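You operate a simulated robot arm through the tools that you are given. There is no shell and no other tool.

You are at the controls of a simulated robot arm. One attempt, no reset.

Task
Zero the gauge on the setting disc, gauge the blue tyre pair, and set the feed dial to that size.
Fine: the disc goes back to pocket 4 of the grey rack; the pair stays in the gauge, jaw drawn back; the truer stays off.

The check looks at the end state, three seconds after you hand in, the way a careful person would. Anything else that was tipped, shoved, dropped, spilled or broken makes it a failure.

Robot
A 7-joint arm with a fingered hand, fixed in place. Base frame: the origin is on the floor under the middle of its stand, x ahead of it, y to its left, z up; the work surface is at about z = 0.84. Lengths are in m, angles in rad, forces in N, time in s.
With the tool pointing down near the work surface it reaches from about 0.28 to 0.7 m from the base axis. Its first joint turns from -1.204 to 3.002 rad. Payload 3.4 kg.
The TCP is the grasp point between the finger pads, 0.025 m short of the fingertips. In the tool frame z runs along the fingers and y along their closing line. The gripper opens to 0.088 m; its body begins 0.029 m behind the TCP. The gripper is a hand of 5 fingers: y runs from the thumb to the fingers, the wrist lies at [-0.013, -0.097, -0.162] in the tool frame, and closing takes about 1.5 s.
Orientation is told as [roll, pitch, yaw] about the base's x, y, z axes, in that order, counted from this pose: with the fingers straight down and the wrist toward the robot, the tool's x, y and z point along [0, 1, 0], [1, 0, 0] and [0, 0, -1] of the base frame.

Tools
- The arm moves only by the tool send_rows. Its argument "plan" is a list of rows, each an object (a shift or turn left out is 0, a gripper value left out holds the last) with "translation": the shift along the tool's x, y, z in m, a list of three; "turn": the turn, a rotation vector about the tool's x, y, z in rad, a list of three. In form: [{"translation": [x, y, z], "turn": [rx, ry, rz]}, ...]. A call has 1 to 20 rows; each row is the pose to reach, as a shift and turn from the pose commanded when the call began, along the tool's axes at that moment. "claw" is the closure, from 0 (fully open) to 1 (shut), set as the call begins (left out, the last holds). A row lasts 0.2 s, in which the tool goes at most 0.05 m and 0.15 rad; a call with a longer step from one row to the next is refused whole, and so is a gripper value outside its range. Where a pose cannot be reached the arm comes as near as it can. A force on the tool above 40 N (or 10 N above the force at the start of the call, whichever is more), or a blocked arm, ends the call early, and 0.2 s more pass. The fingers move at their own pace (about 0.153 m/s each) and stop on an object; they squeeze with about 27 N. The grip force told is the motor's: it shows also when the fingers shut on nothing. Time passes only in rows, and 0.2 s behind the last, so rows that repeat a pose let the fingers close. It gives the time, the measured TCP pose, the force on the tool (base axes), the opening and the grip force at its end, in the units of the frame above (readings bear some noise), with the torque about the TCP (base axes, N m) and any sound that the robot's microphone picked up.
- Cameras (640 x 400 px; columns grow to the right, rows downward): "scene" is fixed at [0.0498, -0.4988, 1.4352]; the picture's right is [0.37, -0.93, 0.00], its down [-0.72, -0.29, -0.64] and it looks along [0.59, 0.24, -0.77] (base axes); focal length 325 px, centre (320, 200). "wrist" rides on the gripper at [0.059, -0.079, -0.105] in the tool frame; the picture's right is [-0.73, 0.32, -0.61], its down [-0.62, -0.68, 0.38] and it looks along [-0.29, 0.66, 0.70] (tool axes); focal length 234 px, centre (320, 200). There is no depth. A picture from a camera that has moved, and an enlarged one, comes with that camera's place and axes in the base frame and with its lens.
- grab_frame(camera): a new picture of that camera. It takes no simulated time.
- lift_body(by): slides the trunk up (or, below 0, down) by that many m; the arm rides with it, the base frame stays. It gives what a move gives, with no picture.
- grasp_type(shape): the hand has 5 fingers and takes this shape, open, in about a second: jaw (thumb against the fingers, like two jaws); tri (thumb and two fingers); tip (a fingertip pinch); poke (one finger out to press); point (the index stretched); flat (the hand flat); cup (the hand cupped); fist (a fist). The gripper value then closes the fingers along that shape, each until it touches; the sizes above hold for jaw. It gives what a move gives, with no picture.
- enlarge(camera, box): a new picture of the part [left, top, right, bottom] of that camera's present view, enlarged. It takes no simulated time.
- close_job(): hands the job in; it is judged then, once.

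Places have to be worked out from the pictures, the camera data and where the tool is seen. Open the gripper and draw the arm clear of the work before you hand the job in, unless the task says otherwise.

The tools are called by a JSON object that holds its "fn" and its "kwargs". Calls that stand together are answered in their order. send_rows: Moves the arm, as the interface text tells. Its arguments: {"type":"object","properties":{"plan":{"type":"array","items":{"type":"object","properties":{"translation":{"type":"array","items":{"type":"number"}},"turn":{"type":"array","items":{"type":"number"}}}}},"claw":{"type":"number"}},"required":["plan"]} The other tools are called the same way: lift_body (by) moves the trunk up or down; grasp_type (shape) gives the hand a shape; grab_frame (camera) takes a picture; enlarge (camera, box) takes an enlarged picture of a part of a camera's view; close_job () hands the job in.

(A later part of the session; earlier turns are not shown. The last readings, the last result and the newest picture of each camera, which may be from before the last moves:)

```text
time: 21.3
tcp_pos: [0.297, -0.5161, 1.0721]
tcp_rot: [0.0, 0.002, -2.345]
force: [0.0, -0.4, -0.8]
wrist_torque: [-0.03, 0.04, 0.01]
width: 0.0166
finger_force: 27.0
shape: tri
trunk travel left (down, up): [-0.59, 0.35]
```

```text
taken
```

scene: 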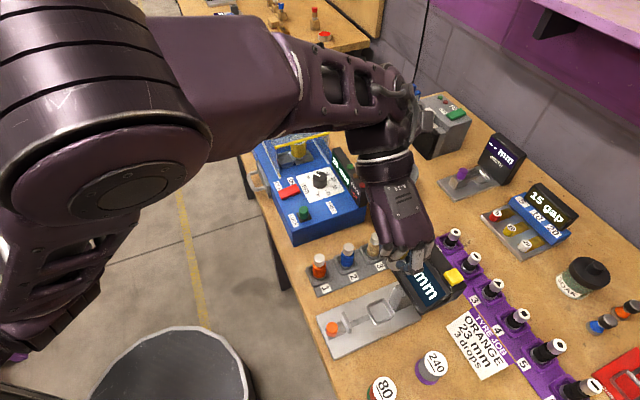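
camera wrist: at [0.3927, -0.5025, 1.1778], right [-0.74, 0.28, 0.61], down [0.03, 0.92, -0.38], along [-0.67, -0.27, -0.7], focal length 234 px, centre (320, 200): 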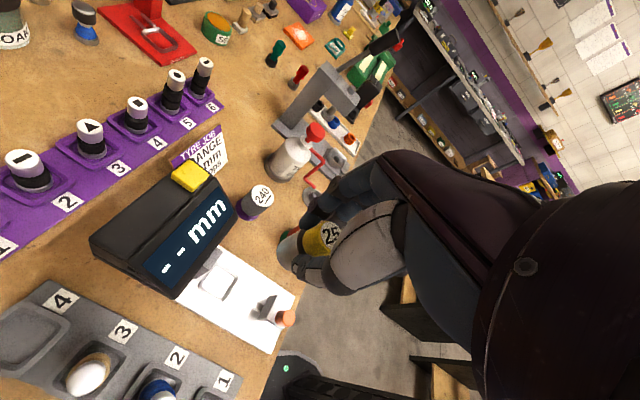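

The move succeeded. I'll zoom in to locate the seat relative to the tool.

{"fn": "enlarge", "kwargs": {"camera": "wrist", "box": [160, 230, 310, 330]}}

{"fn": "enlarge", "kwargs": {"camera": "wrist", "box": [260, 190, 380, 300]}}

{"fn": "enlarge", "kwargs": {"camera": "scene", "box": [310, 230, 470, 360]}}

```text
4.00 times, centred on (235, 280) of wrist
camera zoom: at [0.3927, -0.5025, 1.1778], right [-0.74, 0.28, 0.61], down [0.03, 0.92, -0.38], along [-0.67, -0.27, -0.7], focal length 937 px, centre (660, -120)
```

zoom: 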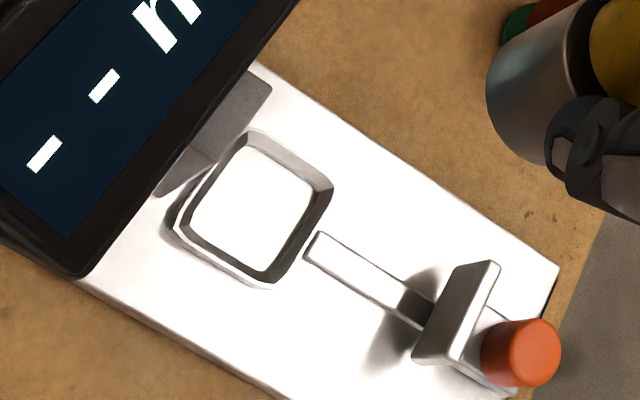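

```text
3.64 times, centred on (320, 245) of wrist
camera zoom: at [0.3927, -0.5025, 1.1778], right [-0.74, 0.28, 0.61], down [0.03, 0.92, -0.38], along [-0.67, -0.27, -0.7], focal length 852 px, centre (320, 36)
```

zoom: 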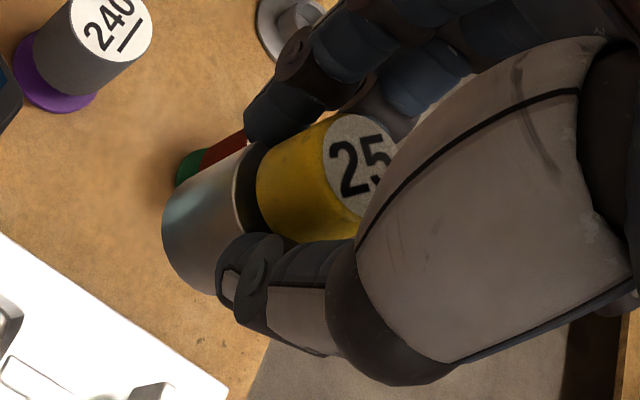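

```text
3.08 times, centred on (390, 295) of scene
camera zoom: at [0.0498, -0.4988, 1.4352], right [0.37, -0.93, 0.0], down [-0.72, -0.29, -0.64], along [0.59, 0.24, -0.77], focal length 999 px, centre (105, -92)
```

zoom: 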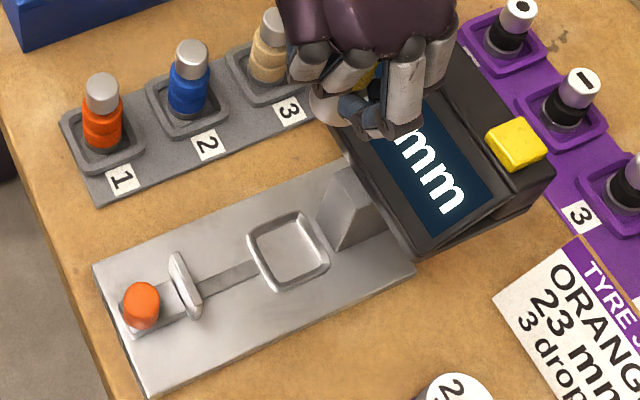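

The seat offset is about +2 mm in x and 3 to 5 mm in y. I'll descend to z≈0.96 with a partial correction and re-measure from closer.

{"fn": "send_rows", "kwargs": {"plan": [{"translation": [0.001, 0.002, 0.03]}, {"translation": [0.002, 0.003, 0.06]}, {"translation": [0.002, 0.003, 0.09]}, {"translation": [0.002, 0.003, 0.113]}, {"translation": [0.002, 0.003, 0.113]}]}}

{"fn": "enlarge", "kwargs": {"camera": "wrist", "box": [200, 200, 360, 320]}}

{"fn": "enlarge", "kwargs": {"camera": "scene", "box": [310, 230, 470, 360]}}

```text
time: 22.5
tcp_pos: [0.2966, -0.5186, 0.9618]
tcp_rot: [0.0, 0.001, -2.343]
force: [0.0, 0.8, -1.0]
wrist_torque: [0.01, -0.01, -0.03]
width: 0.0169
finger_force: 27.0
shape: tri
trunk travel left (down, up): [-0.59, 0.35]
```

```text
3.33 times, centred on (280, 260) of wrist
camera zoom: at [0.3933, -0.5047, 1.0664], right [-0.74, 0.28, 0.61], down [0.03, 0.92, -0.38], along [-0.67, -0.27, -0.7], focal length 781 px, centre (453, 0)
```

zoom: 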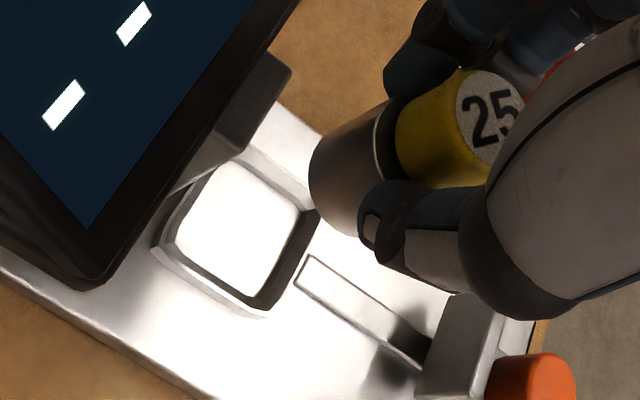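

```text
3.08 times, centred on (390, 295) of scene
camera zoom: at [0.0498, -0.4988, 1.4352], right [0.37, -0.93, 0.0], down [-0.72, -0.29, -0.64], along [0.59, 0.24, -0.77], focal length 999 px, centre (105, -92)
```

zoom: 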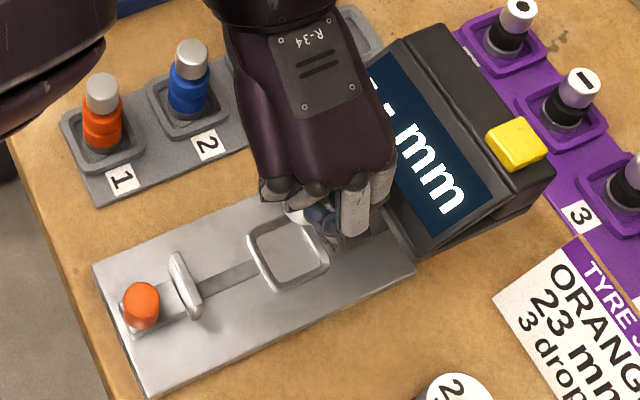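

The seat centre is offset (-0.9, +2.6) mm in tool x/y. I'll correct and descend most of the way, leaving about 15 mm, watching the forces.

{"fn": "send_rows", "kwargs": {"plan": [{"translation": [-0.0009, 0.0026, 0.01]}, {"translation": [-0.0009, 0.0026, 0.028]}, {"translation": [-0.0009, 0.0026, 0.044]}, {"translation": [-0.0009, 0.0026, 0.055]}, {"translation": [-0.0009, 0.0026, 0.055]}]}}

{"fn": "enlarge", "kwargs": {"camera": "wrist", "box": [200, 200, 360, 320]}}

{"fn": "enlarge", "kwargs": {"camera": "scene", "box": [310, 230, 470, 360]}}

```text
time: 23.7
tcp_pos: [0.2935, -0.5206, 0.9044]
tcp_rot: [-0.001, 0.0, -2.345]
force: [-0.4, 0.2, -1.5]
wrist_torque: [-0.04, -0.05, 0.02]
width: 0.0166
finger_force: 27.2
shape: tri
trunk travel left (down, up): [-0.59, 0.35]
```

```text
3.33 times, centred on (280, 260) of wrist
camera zoom: at [0.3897, -0.5062, 1.0096], right [-0.74, 0.28, 0.61], down [0.03, 0.92, -0.38], along [-0.67, -0.27, -0.7], focal length 781 px, centre (453, 0)
```

zoom: 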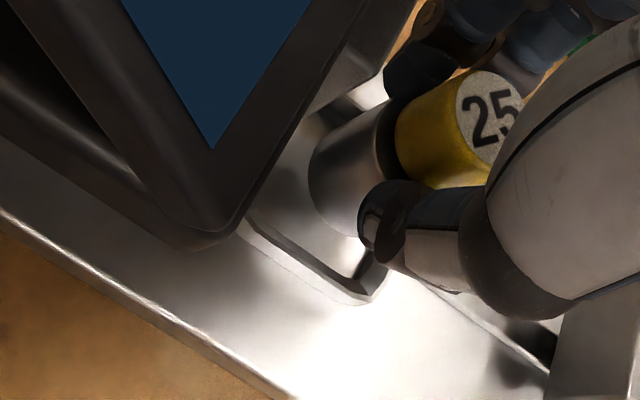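

```text
3.08 times, centred on (390, 295) of scene
camera zoom: at [0.0498, -0.4988, 1.4352], right [0.37, -0.93, 0.0], down [-0.72, -0.29, -0.64], along [0.59, 0.24, -0.77], focal length 999 px, centre (105, -92)
```

zoom: 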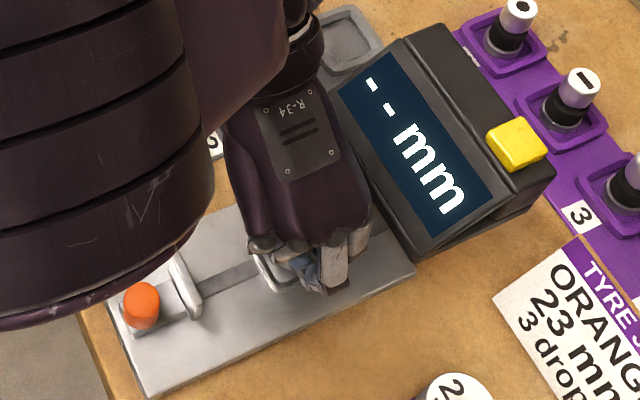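

The predicted inner seat corner matches the picture to within about 1 mm, so the disc is over the seat. I'll lower in small steps, watching for contact.

{"fn": "send_rows", "kwargs": {"plan": [{"translation": [0, 0, 0.003]}, {"translation": [0, 0, 0.006]}, {"translation": [0, 0, 0.008]}, {"translation": [0, 0, 0.008]}]}}

{"fn": "send_rows", "kwargs": {"plan": [{"translation": [0, 0, 0.001]}, {"translation": [0, 0, 0.002]}, {"translation": [0, 0, 0.002]}]}}

{"fn": "enlarge", "kwargs": {"camera": "wrist", "box": [200, 200, 360, 320]}}

```text
time: 24.7
tcp_pos: [0.2924, -0.5197, 0.896]
tcp_rot: [0.0, 0.0, -2.344]
force: [-0.1, 0.9, -1.0]
wrist_torque: [-0.04, -0.02, 0.0]
width: 0.0169
finger_force: 27.3
shape: tri
trunk travel left (down, up): [-0.59, 0.35]
```

```text
time: 25.5
tcp_pos: [0.2928, -0.5206, 0.895]
tcp_rot: [-0.001, 0.0, -2.345]
force: [0.0, 0.6, -0.2]
wrist_torque: [0.01, -0.02, 0.02]
width: 0.0169
finger_force: 27.0
shape: tri
trunk travel left (down, up): [-0.59, 0.35]
```

```text
3.33 times, centred on (280, 260) of wrist
camera zoom: at [0.3888, -0.5058, 1.0005], right [-0.74, 0.28, 0.61], down [0.03, 0.92, -0.38], along [-0.67, -0.27, -0.7], focal length 781 px, centre (453, 0)
```

zoom: 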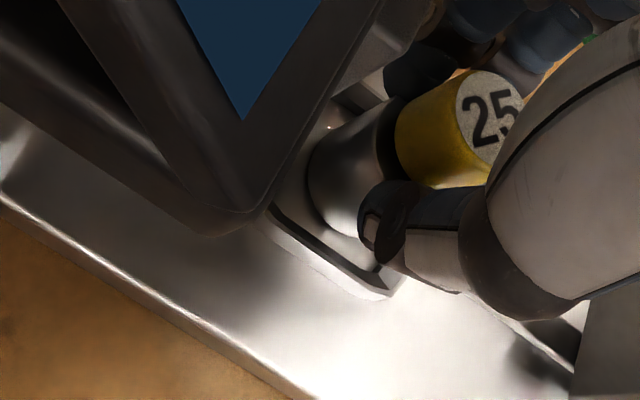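

No contact yet at z=0.895. I'll keep going down in 1 mm steps.

{"fn": "send_rows", "kwargs": {"plan": [{"translation": [0, 0, 0.001]}, {"translation": [0, 0, 0.002]}, {"translation": [0, 0, 0.003]}, {"translation": [0, 0, 0.003]}]}}

{"fn": "enlarge", "kwargs": {"camera": "wrist", "box": [240, 200, 360, 290]}}

{"fn": "enlarge", "kwargs": {"camera": "scene", "box": [340, 270, 430, 330]}}

```text
time: 26.5
tcp_pos: [0.2925, -0.5192, 0.8942]
tcp_rot: [0.003, -0.001, -2.344]
force: [1.7, -2.3, 11.7]
wrist_torque: [-0.11, 0.05, 0.0]
width: 0.0169
finger_force: 26.8
shape: tri
trunk travel left (down, up): [-0.59, 0.35]
```

```text
4.44 times, centred on (300, 245) of wrist
camera zoom: at [0.3887, -0.5046, 0.9989], right [-0.75, 0.28, 0.61], down [0.03, 0.92, -0.39], along [-0.67, -0.27, -0.7], focal length 1041 px, centre (409, 0)
```

zoom: 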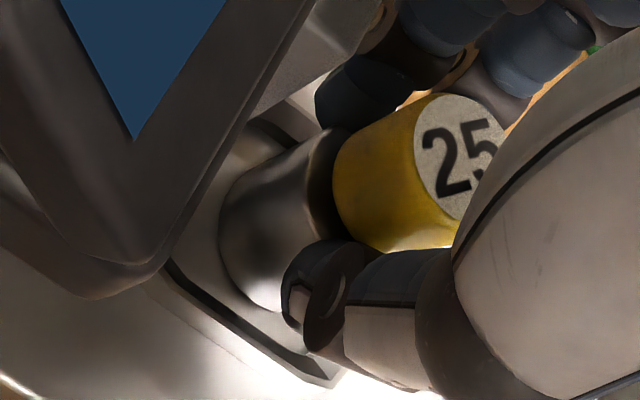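

```text
6.67 times, centred on (385, 300) of scene
camera zoom: at [0.0498, -0.4988, 1.4352], right [0.37, -0.93, 0.0], down [-0.72, -0.29, -0.64], along [0.59, 0.24, -0.77], focal length 2165 px, centre (-113, -467)
```

zoom: 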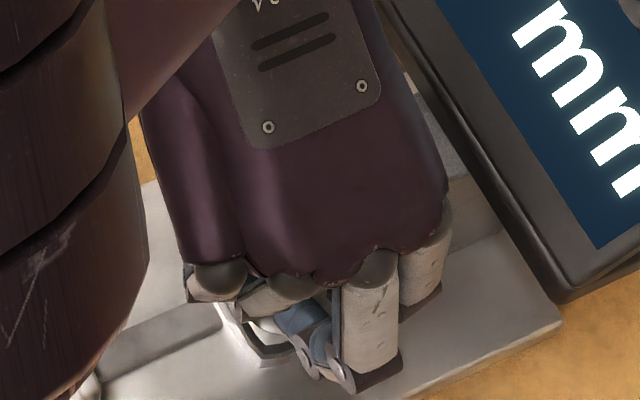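

Contact: 11.7 N upward at z≈0.894, so the disc is standing on the seat floor. I'll relieve the pressure by about 2 mm and open the fingers partway.

{"fn": "send_rows", "kwargs": {"plan": [{"translation": [0, 0, -0.002]}, {"translation": [0, 0, -0.002]}]}}

{"fn": "send_rows", "kwargs": {"plan": [{"translation": [0, 0, 0]}, {"translation": [0, 0, 0]}, {"translation": [0, 0, 0]}, {"translation": [0, 0, 0]}], "claw": 0.45}}

{"fn": "enlarge", "kwargs": {"camera": "wrist", "box": [240, 200, 360, 290]}}

```text
time: 27.1
tcp_pos: [0.293, -0.5188, 0.8926]
tcp_rot: [-0.001, 0.0, -2.343]
force: [1.1, 0.0, 3.4]
wrist_torque: [-0.03, -0.02, 0.04]
width: 0.0171
finger_force: 27.0
shape: tri
trunk travel left (down, up): [-0.59, 0.35]
```

```text
time: 28.1
tcp_pos: [0.2935, -0.5186, 0.894]
tcp_rot: [0.001, 0.0, -2.345]
force: [-0.5, -0.2, -0.5]
wrist_torque: [0.01, 0.0, 0.03]
width: 0.0479
finger_force: 0.1
shape: tri
trunk travel left (down, up): [-0.59, 0.35]
```

```text
4.44 times, centred on (300, 245) of wrist
camera zoom: at [0.3889, -0.5053, 0.9991], right [-0.74, 0.28, 0.61], down [0.03, 0.92, -0.38], along [-0.67, -0.27, -0.7], focal length 1041 px, centre (409, 0)
```

zoom: 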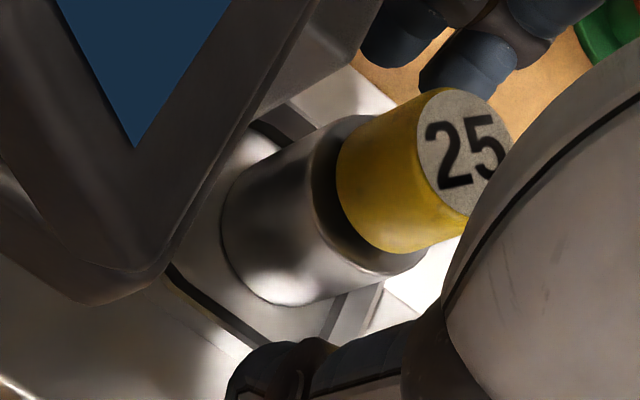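

The disc stands upright in the seat. I'll back straight up and look.

{"fn": "send_rows", "kwargs": {"plan": [{"translation": [0, 0, -0.015]}, {"translation": [0, 0, -0.04]}, {"translation": [0, 0, -0.07]}, {"translation": [0, 0, -0.1]}, {"translation": [0, 0, -0.13]}, {"translation": [0, 0, -0.15]}, {"translation": [0, 0, -0.15]}]}}

{"fn": "enlarge", "kwargs": {"camera": "wrist", "box": [150, 200, 330, 340]}}

{"fn": "enlarge", "kwargs": {"camera": "scene", "box": [310, 230, 470, 360]}}

```text
time: 29.7
tcp_pos: [0.2912, -0.5209, 1.044]
tcp_rot: [-0.002, 0.0, -2.344]
force: [-0.7, -0.1, 0.2]
wrist_torque: [0.04, 0.02, -0.03]
width: 0.0478
finger_force: 0.0
shape: tri
trunk travel left (down, up): [-0.59, 0.35]
```

```text
2.86 times, centred on (240, 270) of wrist
camera zoom: at [0.3884, -0.506, 1.1497], right [-0.74, 0.28, 0.61], down [0.03, 0.92, -0.38], along [-0.67, -0.27, -0.7], focal length 669 px, centre (549, 0)
```

zoom: 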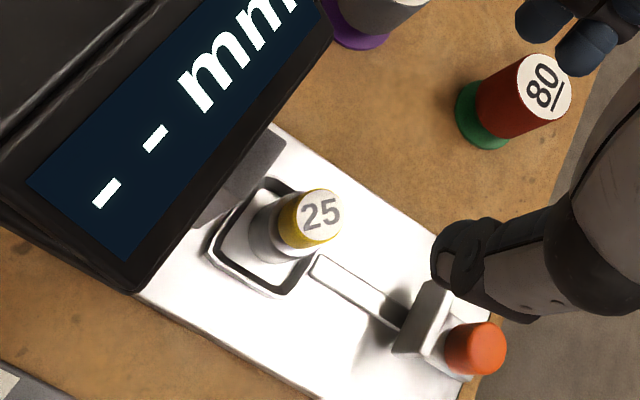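

```text
3.08 times, centred on (390, 295) of scene
camera zoom: at [0.0498, -0.4988, 1.4352], right [0.37, -0.93, 0.0], down [-0.72, -0.29, -0.64], along [0.59, 0.24, -0.77], focal length 999 px, centre (105, -92)
```

zoom: 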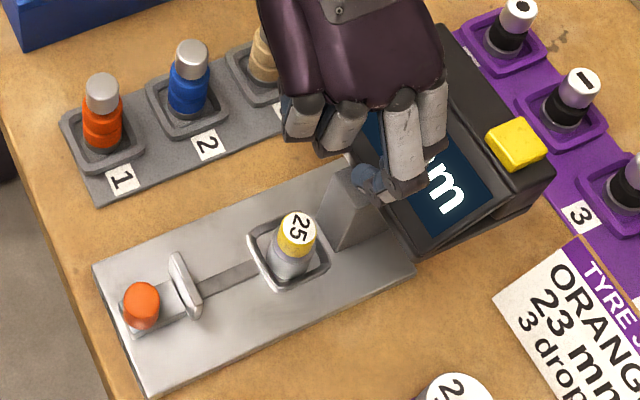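

The disc is seated. The orange knob is at about (-0.093,-0.003) in the current tool frame, with its top at z≈0.884. I'll move above it and check alignment before descending.

{"fn": "send_rows", "kwargs": {"plan": [{"translation": [-0.03, -0.001, 0.0]}, {"translation": [-0.06, -0.002, 0.02]}, {"translation": [-0.0931, -0.0028, 0.05]}, {"translation": [-0.0931, -0.0028, 0.08]}, {"translation": [-0.0931, -0.0028, 0.08]}]}}

{"fn": "enlarge", "kwargs": {"camera": "wrist", "box": [200, 190, 380, 320]}}

{"fn": "grab_frame", "kwargs": {"camera": "scene"}}

```text
time: 30.9
tcp_pos: [0.2273, -0.4512, 0.9665]
tcp_rot: [0.001, 0.001, -2.343]
force: [0.1, 0.3, 0.3]
wrist_torque: [0.0, 0.0, 0.02]
width: 0.0481
finger_force: 0.0
shape: tri
trunk travel left (down, up): [-0.59, 0.35]
```

```text
3.08 times, centred on (290, 255) of wrist
camera zoom: at [0.324, -0.437, 1.0713], right [-0.75, 0.28, 0.61], down [0.03, 0.92, -0.38], along [-0.67, -0.27, -0.7], focal length 720 px, centre (412, 31)
```

zoom: 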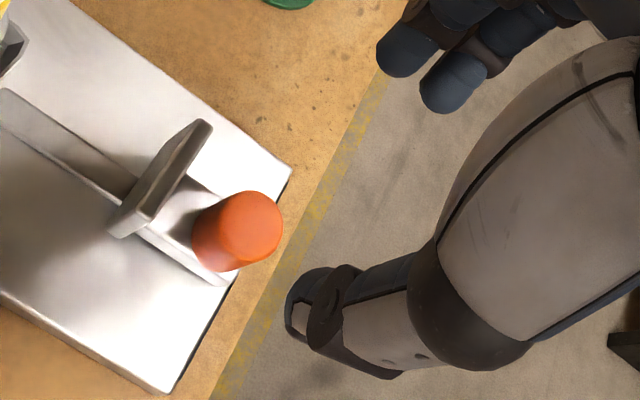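

```text
taken
```

scene: 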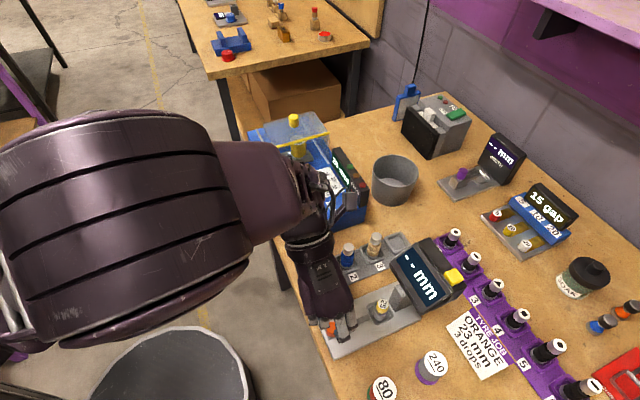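

The knob top centre is at about (-0.4, +2.5) mm in the tool frame with z_top≈0.882. I'll descend to z≈0.889 around it.

{"fn": "send_rows", "kwargs": {"plan": [{"translation": [-0.0004, 0.0025, 0.02]}, {"translation": [-0.0004, 0.0025, 0.04]}, {"translation": [-0.0004, 0.0025, 0.058]}, {"translation": [-0.0004, 0.0025, 0.07]}, {"translation": [-0.0004, 0.0025, 0.075]}, {"translation": [-0.0004, 0.0025, 0.075]}]}}

{"fn": "enlarge", "kwargs": {"camera": "wrist", "box": [200, 190, 380, 320]}}

{"fn": "enlarge", "kwargs": {"camera": "scene", "box": [280, 260, 440, 370]}}

```text
time: 32.3
tcp_pos: [0.2248, -0.4537, 0.8912]
tcp_rot: [0.0, 0.0, -2.343]
force: [-0.5, 0.1, 0.5]
wrist_torque: [0.02, -0.01, 0.02]
width: 0.0481
finger_force: 0.1
shape: tri
trunk travel left (down, up): [-0.59, 0.35]
```

```text
3.08 times, centred on (290, 255) of wrist
camera zoom: at [0.3218, -0.4392, 0.9957], right [-0.74, 0.28, 0.61], down [0.03, 0.92, -0.38], along [-0.67, -0.27, -0.7], focal length 720 px, centre (412, 31)
```

zoom: 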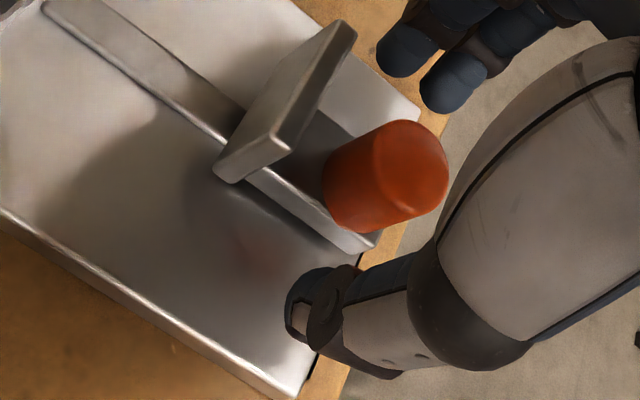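

```text
3.64 times, centred on (360, 315) of scene
camera zoom: at [0.0498, -0.4988, 1.4352], right [0.37, -0.93, 0.0], down [-0.72, -0.29, -0.64], along [0.59, 0.24, -0.77], focal length 1181 px, centre (174, -218)
```

zoom: 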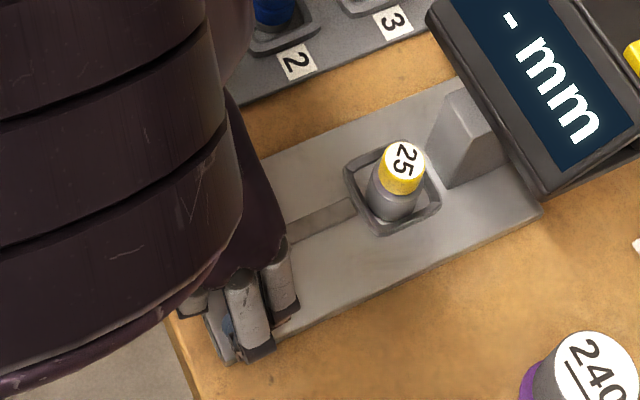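

Well aligned. I'll close on the knob.

{"fn": "send_rows", "kwargs": {"plan": [{"translation": [-0.001, -0.001, 0.001]}, {"translation": [-0.001, -0.001, 0.001]}, {"translation": [-0.001, -0.001, 0.001]}, {"translation": [-0.001, -0.001, 0.001]}, {"translation": [-0.001, -0.001, 0.001]}, {"translation": [-0.001, -0.001, 0.001]}], "claw": 1.0}}

{"fn": "enlarge", "kwargs": {"camera": "wrist", "box": [200, 190, 380, 320]}}

```text
time: 33.7
tcp_pos: [0.2259, -0.4537, 0.8892]
tcp_rot: [0.0, 0.001, -2.341]
force: [2.0, -1.3, -1.0]
wrist_torque: [-0.02, 0.0, -0.04]
width: 0.0123
finger_force: 27.0
shape: tri
trunk travel left (down, up): [-0.59, 0.35]
```

```text
3.08 times, centred on (290, 255) of wrist
camera zoom: at [0.3223, -0.439, 0.9945], right [-0.74, 0.28, 0.61], down [0.03, 0.92, -0.38], along [-0.67, -0.27, -0.7], focal length 720 px, centre (412, 31)
```

zoom: 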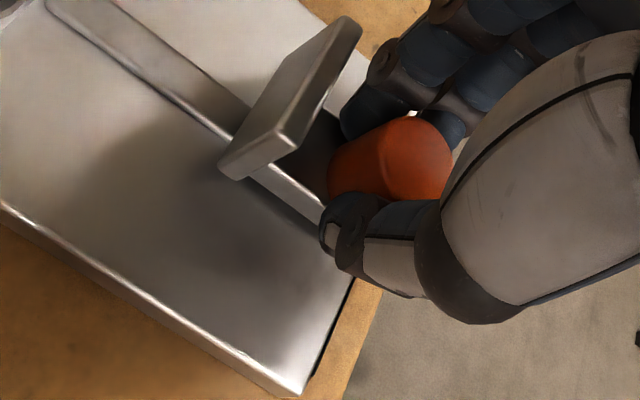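

The knob is gripped. I'll slide the jaw along +tool x (toward the disc), 40 mm first, watching the forces.

{"fn": "send_rows", "kwargs": {"plan": [{"translation": [0.006, 0, 0]}, {"translation": [0.014, 0, 0]}, {"translation": [0.024, 0, 0]}, {"translation": [0.034, 0, 0]}, {"translation": [0.04, 0, 0]}, {"translation": [0.04, 0, 0]}]}}

{"fn": "enlarge", "kwargs": {"camera": "wrist", "box": [200, 190, 380, 320]}}

{"fn": "enlarge", "kwargs": {"camera": "scene", "box": [300, 240, 480, 370]}}

```text
time: 35.1
tcp_pos: [0.2543, -0.4805, 0.8876]
tcp_rot: [0.003, 0.0, -2.344]
force: [-2.7, -2.4, 5.8]
wrist_torque: [-0.09, 0.08, -0.01]
width: 0.0125
finger_force: 26.7
shape: tri
trunk travel left (down, up): [-0.59, 0.35]
```

```text
3.08 times, centred on (290, 255) of wrist
camera zoom: at [0.3508, -0.467, 0.9941], right [-0.75, 0.28, 0.61], down [0.03, 0.92, -0.38], along [-0.67, -0.27, -0.7], focal length 720 px, centre (412, 31)
```

zoom: 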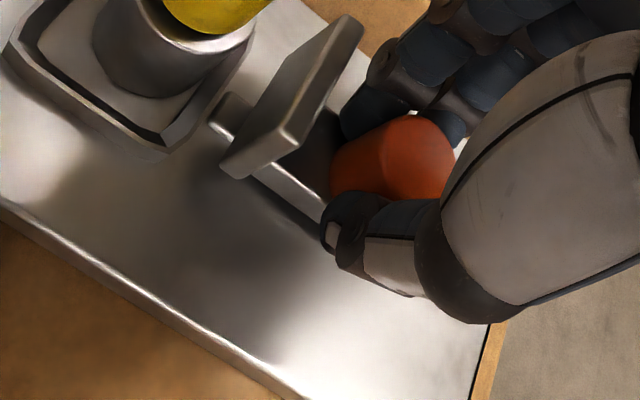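

```text
3.08 times, centred on (390, 305) of scene
camera zoom: at [0.0498, -0.4988, 1.4352], right [0.37, -0.93, 0.0], down [-0.72, -0.29, -0.64], along [0.59, 0.24, -0.77], focal length 999 px, centre (105, -123)
```

zoom: 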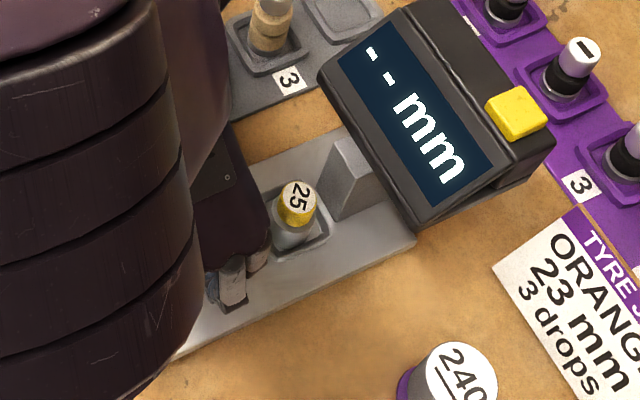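

The jaw slides freely, with roughly 14 mm left before the disc. I'll continue in smaller steps.

{"fn": "send_rows", "kwargs": {"plan": [{"translation": [0.003, 0, -0.0005]}, {"translation": [0.006, 0, -0.0005]}, {"translation": [0.009, 0, -0.0005]}, {"translation": [0.011, 0, -0.0005]}, {"translation": [0.011, 0, -0.0005]}]}}

{"fn": "enlarge", "kwargs": {"camera": "wrist", "box": [200, 150, 380, 280]}}

{"fn": "enlarge", "kwargs": {"camera": "scene", "box": [340, 240, 480, 340]}}

```text
time: 36.3
tcp_pos: [0.2625, -0.4881, 0.8897]
tcp_rot: [0.0, 0.001, -2.344]
force: [-1.3, -0.9, 1.0]
wrist_torque: [0.01, 0.01, -0.01]
width: 0.0124
finger_force: 27.2
shape: tri
trunk travel left (down, up): [-0.59, 0.35]
```

```text
3.08 times, centred on (290, 215) of wrist
camera zoom: at [0.3586, -0.475, 0.9943], right [-0.75, 0.28, 0.61], down [0.03, 0.92, -0.38], along [-0.67, -0.27, -0.7], focal length 720 px, centre (412, 154)
```

zoom: 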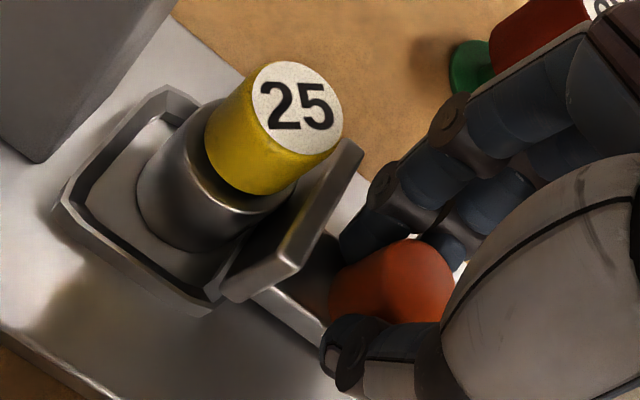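

```text
4.00 times, centred on (410, 290) of scene
camera zoom: at [0.0498, -0.4988, 1.4352], right [0.37, -0.93, 0.0], down [-0.72, -0.29, -0.64], along [0.59, 0.24, -0.77], focal length 1299 px, centre (-40, -160)
```

zoom: 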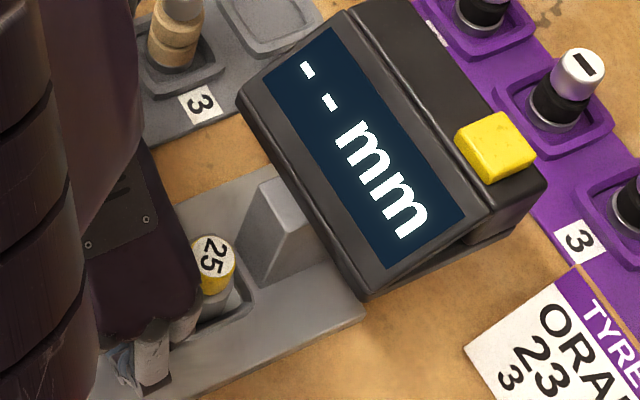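

The jaw is almost at the disc. I'll advance in 1.5 mm steps and watch the force and display.

{"fn": "send_rows", "kwargs": {"plan": [{"translation": [0.0015, 0, 0]}, {"translation": [0.003, 0, 0]}, {"translation": [0.003, 0, 0]}]}}

{"fn": "enlarge", "kwargs": {"camera": "wrist", "box": [200, 150, 380, 280]}}

{"fn": "enlarge", "kwargs": {"camera": "scene", "box": [340, 240, 480, 340]}}

```text
time: 37.1
tcp_pos: [0.2635, -0.4903, 0.8894]
tcp_rot: [0.0, -0.001, -2.344]
force: [-2.5, -1.9, -0.6]
wrist_torque: [-0.06, 0.09, -0.01]
width: 0.0126
finger_force: 27.0
shape: tri
trunk travel left (down, up): [-0.59, 0.35]
```

```text
3.08 times, centred on (290, 215) of wrist
camera zoom: at [0.3606, -0.4768, 0.9944], right [-0.75, 0.28, 0.61], down [0.03, 0.92, -0.38], along [-0.67, -0.27, -0.7], focal length 720 px, centre (412, 154)
```

zoom: 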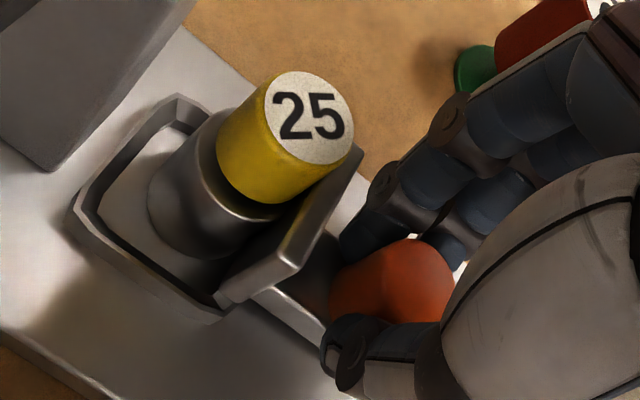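

```text
4.00 times, centred on (410, 290) of scene
camera zoom: at [0.0498, -0.4988, 1.4352], right [0.37, -0.93, 0.0], down [-0.72, -0.29, -0.64], along [0.59, 0.24, -0.77], focal length 1299 px, centre (-40, -160)
```

zoom: 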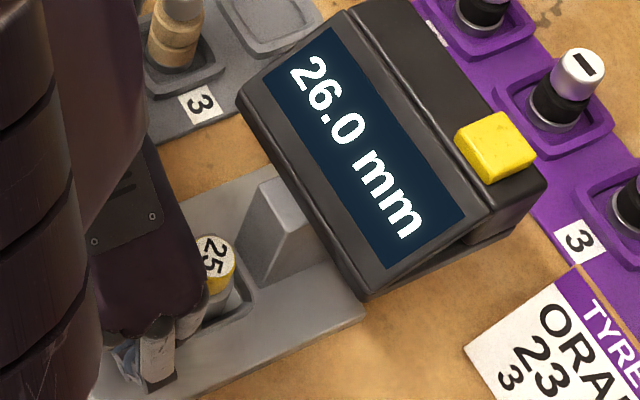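

The display now reads 26.0 mm. I'll push a little more to make sure the jaw is firmly home and the reading is stable.

{"fn": "send_rows", "kwargs": {"plan": [{"translation": [0.0015, 0, 0]}, {"translation": [0.003, 0, 0]}, {"translation": [0.003, 0, 0]}]}}

{"fn": "enlarge", "kwargs": {"camera": "wrist", "box": [200, 150, 380, 280]}}

{"fn": "enlarge", "kwargs": {"camera": "scene", "box": [340, 240, 480, 340]}}

```text
time: 37.9
tcp_pos: [0.2655, -0.4927, 0.8892]
tcp_rot: [-0.001, 0.002, -2.347]
force: [-7.0, 5.2, -4.4]
wrist_torque: [0.06, 0.16, -0.08]
width: 0.0123
finger_force: 26.4
shape: tri
trunk travel left (down, up): [-0.59, 0.35]
```

```text
3.08 times, centred on (290, 215) of wrist
camera zoom: at [0.3618, -0.4782, 0.9947], right [-0.74, 0.28, 0.61], down [0.03, 0.92, -0.38], along [-0.67, -0.27, -0.7], focal length 720 px, centre (412, 154)
```

zoom: 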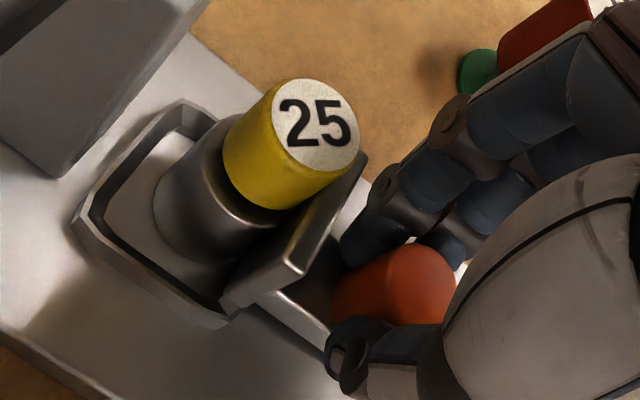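

```text
4.00 times, centred on (410, 290) of scene
camera zoom: at [0.0498, -0.4988, 1.4352], right [0.37, -0.93, 0.0], down [-0.72, -0.29, -0.64], along [0.59, 0.24, -0.77], focal length 1299 px, centre (-40, -160)
```

zoom: 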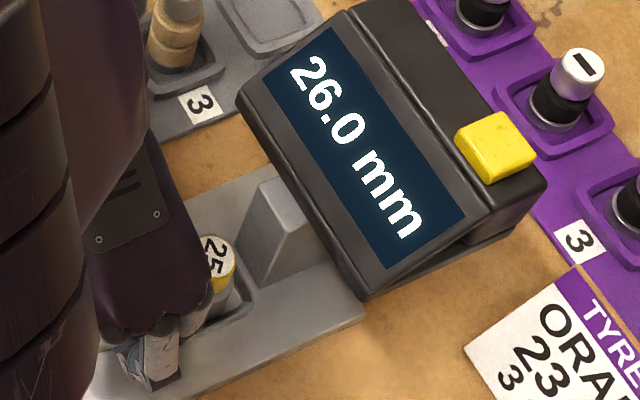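

The reading is stable at 26.0 with firm contact. I'll ease off slightly, open the fingers and lift straight up, leaving the jaw in place.

{"fn": "send_rows", "kwargs": {"plan": [{"translation": [-0.001, 0, 0]}, {"translation": [-0.001, 0, 0]}]}}

{"fn": "send_rows", "kwargs": {"plan": [{"translation": [0, 0, 0]}, {"translation": [0, 0, 0]}, {"translation": [0, 0, 0]}, {"translation": [0, 0, 0]}], "claw": 0.45}}

{"fn": "enlarge", "kwargs": {"camera": "scene", "box": [340, 240, 480, 340]}}

{"fn": "enlarge", "kwargs": {"camera": "wrist", "box": [200, 150, 380, 280]}}

```text
time: 38.5
tcp_pos: [0.266, -0.4921, 0.89]
tcp_rot: [0.0, 0.001, -2.346]
force: [-6.0, 2.6, -4.1]
wrist_torque: [0.02, 0.23, -0.04]
width: 0.0122
finger_force: 26.6
shape: tri
trunk travel left (down, up): [-0.59, 0.35]
```

```text
time: 39.5
tcp_pos: [0.2668, -0.4934, 0.8893]
tcp_rot: [0.0, 0.001, -2.343]
force: [-0.2, 0.0, -0.3]
wrist_torque: [-0.01, 0.01, 0.01]
width: 0.048
finger_force: 0.0
shape: tri
trunk travel left (down, up): [-0.59, 0.35]
```

```text
4.00 times, centred on (410, 290) of scene
camera zoom: at [0.0498, -0.4988, 1.4352], right [0.37, -0.93, 0.0], down [-0.72, -0.29, -0.64], along [0.59, 0.24, -0.77], focal length 1299 px, centre (-40, -160)
```

zoom: 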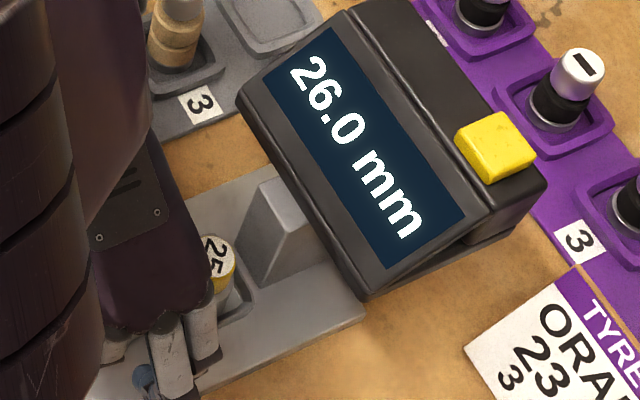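

```text
3.08 times, centred on (290, 215) of wrist
camera zoom: at [0.3627, -0.4781, 0.9946], right [-0.75, 0.28, 0.61], down [0.03, 0.92, -0.38], along [-0.67, -0.27, -0.7], focal length 720 px, centre (412, 154)
```

zoom: 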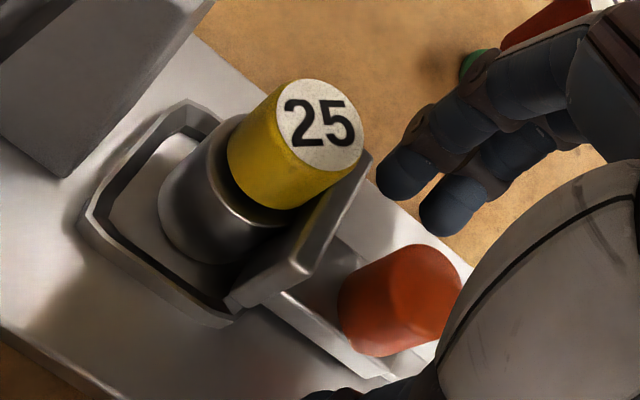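

The reading holds at 26.0 with the knob released. I'll lift clear and switch to the poke shape for the zero button.

{"fn": "send_rows", "kwargs": {"plan": [{"translation": [0, 0, -0.02]}, {"translation": [0, 0, -0.05]}, {"translation": [0, 0, -0.085]}, {"translation": [0, 0, -0.12]}, {"translation": [0, 0, -0.15]}, {"translation": [0, 0, -0.17]}, {"translation": [0, 0, -0.17]}]}}

{"fn": "grasp_type", "kwargs": {"shape": "poke"}}

{"fn": "grab_frame", "kwargs": {"camera": "wrist"}}

{"fn": "grab_frame", "kwargs": {"camera": "scene"}}

```text
time: 41.1
tcp_pos: [0.2641, -0.4924, 1.0594]
tcp_rot: [-0.001, 0.0, -2.347]
force: [-0.8, 0.8, 0.4]
wrist_torque: [0.0, 0.02, 0.0]
width: 0.0482
finger_force: 0.2
shape: tri
trunk travel left (down, up): [-0.59, 0.35]
```

```text
time: 42.0
tcp_pos: [0.2632, -0.4919, 1.0585]
tcp_rot: [0.001, -0.002, -2.343]
force: [0.3, 0.3, 0.0]
wrist_torque: [0.01, -0.01, 0.0]
width: 0.0
finger_force: 0.0
shape: poke
trunk travel left (down, up): [-0.59, 0.35]
```

```text
taken
camera wrist: at [0.3601, -0.4781, 1.1645], right [-0.74, 0.28, 0.61], down [0.03, 0.92, -0.38], along [-0.67, -0.27, -0.7], focal length 234 px, centre (320, 200)
```

wrist: 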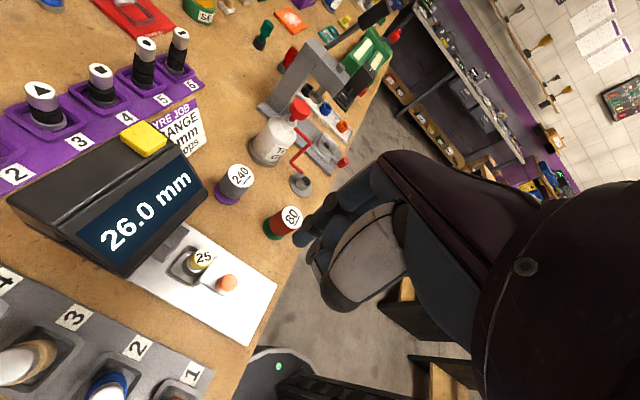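

```text
taken
```

scene: 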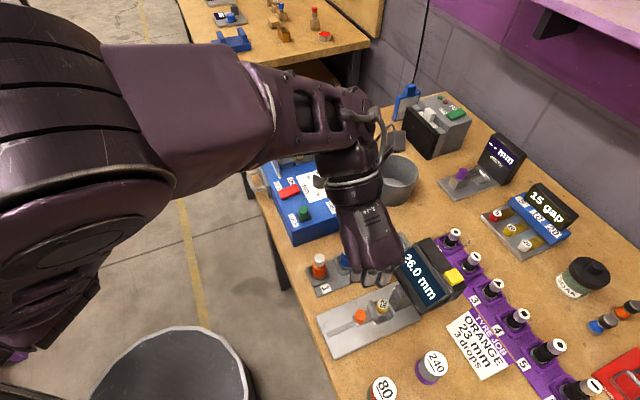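

I'll zoom in to find where the poking fingertip sits in the tool frame.

{"fn": "enlarge", "kwargs": {"camera": "wrist", "box": [260, 140, 420, 320]}}

{"fn": "enlarge", "kwargs": {"camera": "scene", "box": [320, 200, 480, 310]}}

{"fn": "enlarge", "kwargs": {"camera": "wrist", "box": [0, 100, 220, 280]}}

```text
2.22 times, centred on (340, 230) of wrist
camera zoom: at [0.3601, -0.4781, 1.1645], right [-0.74, 0.28, 0.61], down [0.03, 0.92, -0.38], along [-0.67, -0.27, -0.7], focal length 520 px, centre (276, 133)
```

zoom: 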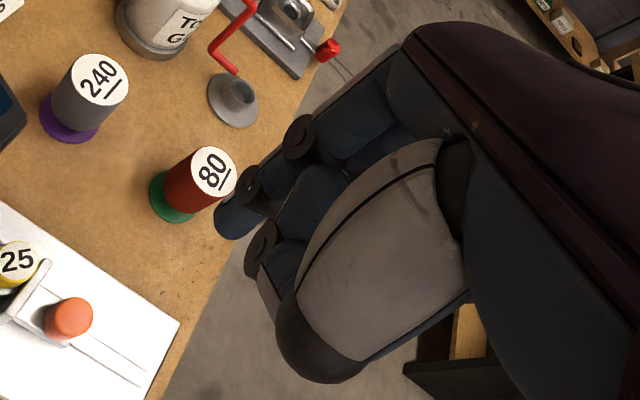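

```text
3.64 times, centred on (400, 255) of scene
camera zoom: at [0.0498, -0.4988, 1.4352], right [0.37, -0.93, 0.0], down [-0.72, -0.29, -0.64], along [0.59, 0.24, -0.77], focal length 1181 px, centre (29, 0)
```

zoom: 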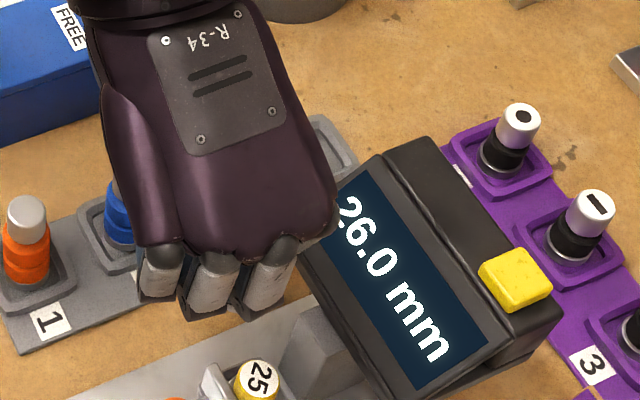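

```text
2.22 times, centred on (110, 190) of wrist
camera zoom: at [0.3601, -0.4781, 1.1645], right [-0.74, 0.28, 0.61], down [0.03, 0.92, -0.38], along [-0.67, -0.27, -0.7], focal length 520 px, centre (787, 222)
```

zoom: 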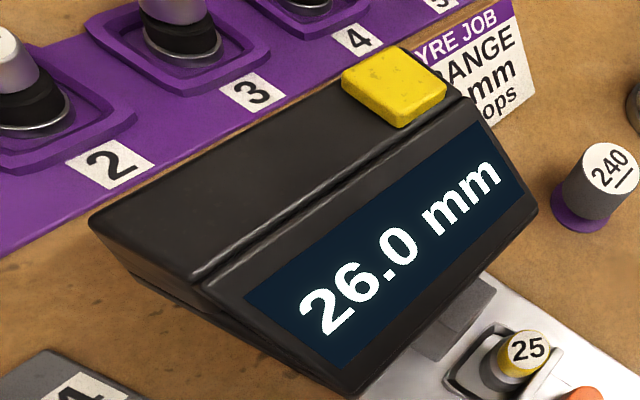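

The button top centre triangulates to about (0.3395,-0.608,0.977). The poke geometry is uncertain, so I'll use a closed "tip" pinch instead, since I know where its fingertips are. First I'll form it, then move above the button.

{"fn": "grasp_type", "kwargs": {"shape": "tip"}}

{"fn": "send_rows", "kwargs": {"plan": [{"translation": [0.02, 0.004, 0]}, {"translation": [0.045, 0.009, 0]}, {"translation": [0.07, 0.014, 0]}, {"translation": [0.095, 0.02, 0]}, {"translation": [0.118, 0.025, 0]}, {"translation": [0.1349, 0.0282, 0]}, {"translation": [0.1349, 0.0282, 0]}], "claw": 1.0}}

{"fn": "grab_frame", "kwargs": {"camera": "wrist"}}

{"fn": "grab_frame", "kwargs": {"camera": "scene"}}

```text
time: 42.9
tcp_pos: [0.2637, -0.4927, 1.0584]
tcp_rot: [-0.001, -0.001, -2.344]
force: [-0.8, 0.0, 0.5]
wrist_torque: [-0.01, 0.0, -0.04]
width: 0.0878
finger_force: 0.0
shape: tip
trunk travel left (down, up): [-0.59, 0.35]
```

```text
time: 44.5
tcp_pos: [0.342, -0.6076, 1.0597]
tcp_rot: [-0.001, -0.001, -2.345]
force: [-0.1, 0.6, 0.3]
wrist_torque: [-0.01, 0.01, 0.0]
width: 0.0
finger_force: 27.1
shape: tip
trunk travel left (down, up): [-0.59, 0.35]
```

```text
taken
camera wrist: at [0.4389, -0.5928, 1.1647], right [-0.75, 0.28, 0.61], down [0.03, 0.92, -0.38], along [-0.67, -0.27, -0.7], focal length 234 px, centre (320, 200)
```

wrist: 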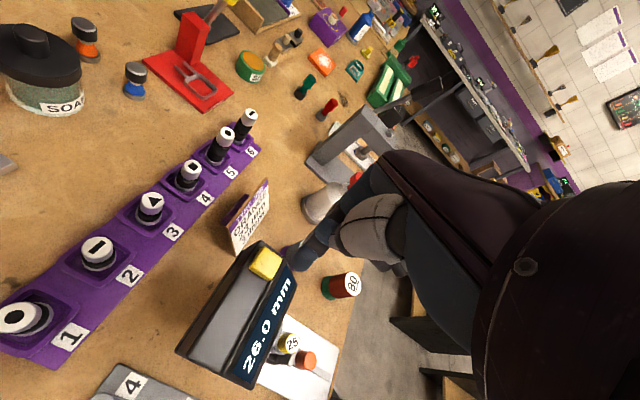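

```text
taken
```

scene: 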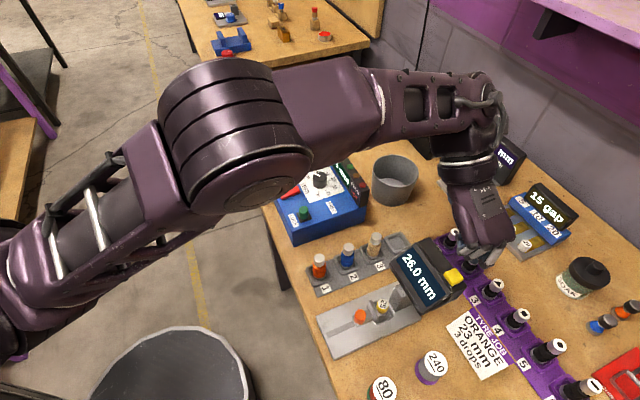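

I reached it. I'll zoom in to see the button relative to the fingertips.

{"fn": "enlarge", "kwargs": {"camera": "wrist", "box": [220, 200, 360, 310]}}

{"fn": "enlarge", "kwargs": {"camera": "scene", "box": [400, 180, 540, 300]}}

```text
3.64 times, centred on (290, 255) of wrist
camera zoom: at [0.4389, -0.5928, 1.1647], right [-0.75, 0.28, 0.61], down [0.03, 0.92, -0.38], along [-0.67, -0.27, -0.7], focal length 852 px, centre (429, 0)
```

zoom: 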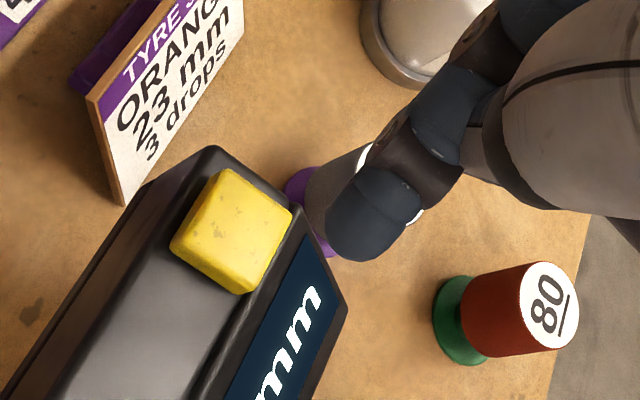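

```text
3.33 times, centred on (470, 240) of scene
camera zoom: at [0.0498, -0.4988, 1.4352], right [0.37, -0.93, 0.0], down [-0.72, -0.29, -0.64], along [0.59, 0.24, -0.77], focal length 1082 px, centre (-180, 67)
```

zoom: 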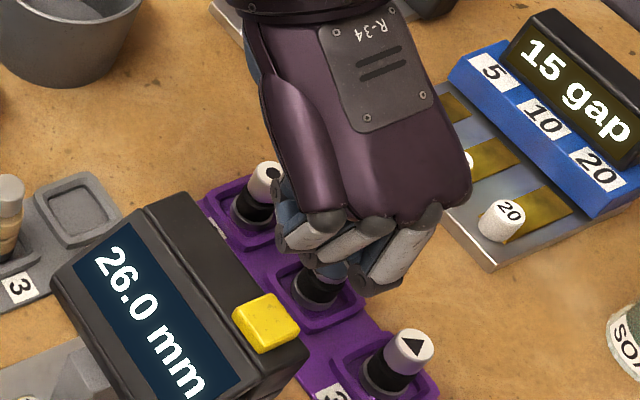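

The button is nearly under the TCP. The closed pinch centre looks about 8–10 mm to the thumb side, so I'll shift +10 mm in y and come down to just above the button.

{"fn": "send_rows", "kwargs": {"plan": [{"translation": [0.001, 0.005, 0.01]}, {"translation": [0.001, 0.01, 0.025]}, {"translation": [0.001, 0.01, 0.04]}, {"translation": [0.001, 0.01, 0.046]}, {"translation": [0.001, 0.01, 0.046]}]}}

{"fn": "enlarge", "kwargs": {"camera": "wrist", "box": [220, 200, 360, 310]}}

{"fn": "enlarge", "kwargs": {"camera": "scene", "box": [400, 200, 520, 300]}}

```text
time: 45.7
tcp_pos: [0.3367, -0.6144, 1.0125]
tcp_rot: [0.0, 0.0, -2.344]
force: [-0.3, -0.8, 0.6]
wrist_torque: [-0.01, 0.01, 0.01]
width: 0.0
finger_force: 26.4
shape: tip
trunk travel left (down, up): [-0.59, 0.35]
```

```text
3.64 times, centred on (290, 255) of wrist
camera zoom: at [0.4332, -0.5999, 1.1178], right [-0.74, 0.28, 0.61], down [0.03, 0.92, -0.38], along [-0.67, -0.27, -0.7], focal length 852 px, centre (429, 0)
```

zoom: 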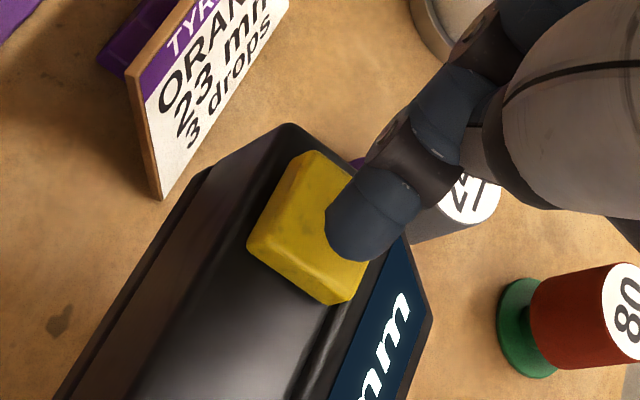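

```text
4.00 times, centred on (460, 250) of scene
camera zoom: at [0.0498, -0.4988, 1.4352], right [0.37, -0.93, 0.0], down [-0.72, -0.29, -0.64], along [0.59, 0.24, -0.77], focal length 1299 px, centre (-240, 0)
```

zoom: 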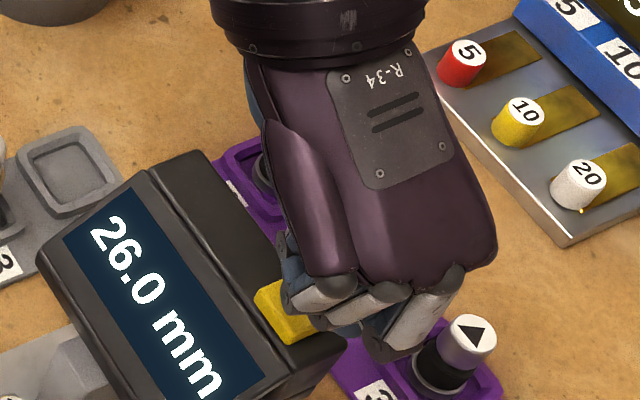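

The button top now sits right under the pinched fingertips, about 11 mm below. I'll press down in small steps.

{"fn": "send_rows", "kwargs": {"plan": [{"translation": [0.001, 0.0, 0.004]}, {"translation": [0.001, 0.0, 0.008]}, {"translation": [0.001, 0.0, 0.011]}, {"translation": [0.001, 0.0, 0.011]}]}}

{"fn": "enlarge", "kwargs": {"camera": "scene", "box": [380, 220, 500, 310]}}

{"fn": "enlarge", "kwargs": {"camera": "wrist", "box": [220, 200, 360, 310]}}

```text
time: 46.7
tcp_pos: [0.3364, -0.6152, 1.0016]
tcp_rot: [0.0, 0.0, -2.343]
force: [-0.4, 0.0, 0.1]
wrist_torque: [0.01, 0.03, 0.02]
width: 0.0
finger_force: 26.7
shape: tip
trunk travel left (down, up): [-0.59, 0.35]
```

```text
4.44 times, centred on (440, 265) of scene
camera zoom: at [0.0498, -0.4988, 1.4352], right [0.37, -0.93, 0.0], down [-0.72, -0.29, -0.64], along [0.59, 0.24, -0.77], focal length 1443 px, centre (-213, -89)
```

zoom: 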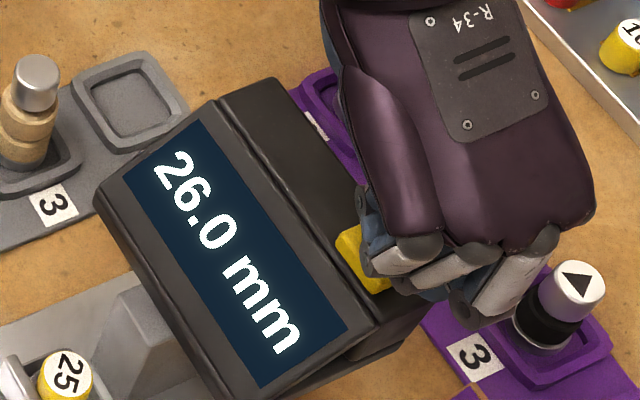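

```text
3.64 times, centred on (290, 255) of wrist
camera zoom: at [0.4337, -0.6015, 1.1068], right [-0.74, 0.28, 0.61], down [0.03, 0.92, -0.38], along [-0.67, -0.27, -0.7], focal length 852 px, centre (429, 0)
```

zoom: 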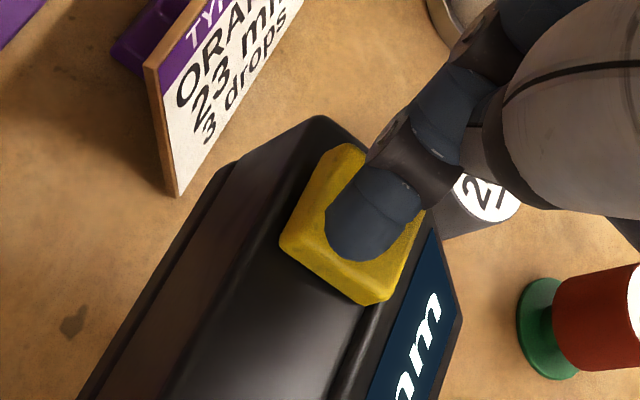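

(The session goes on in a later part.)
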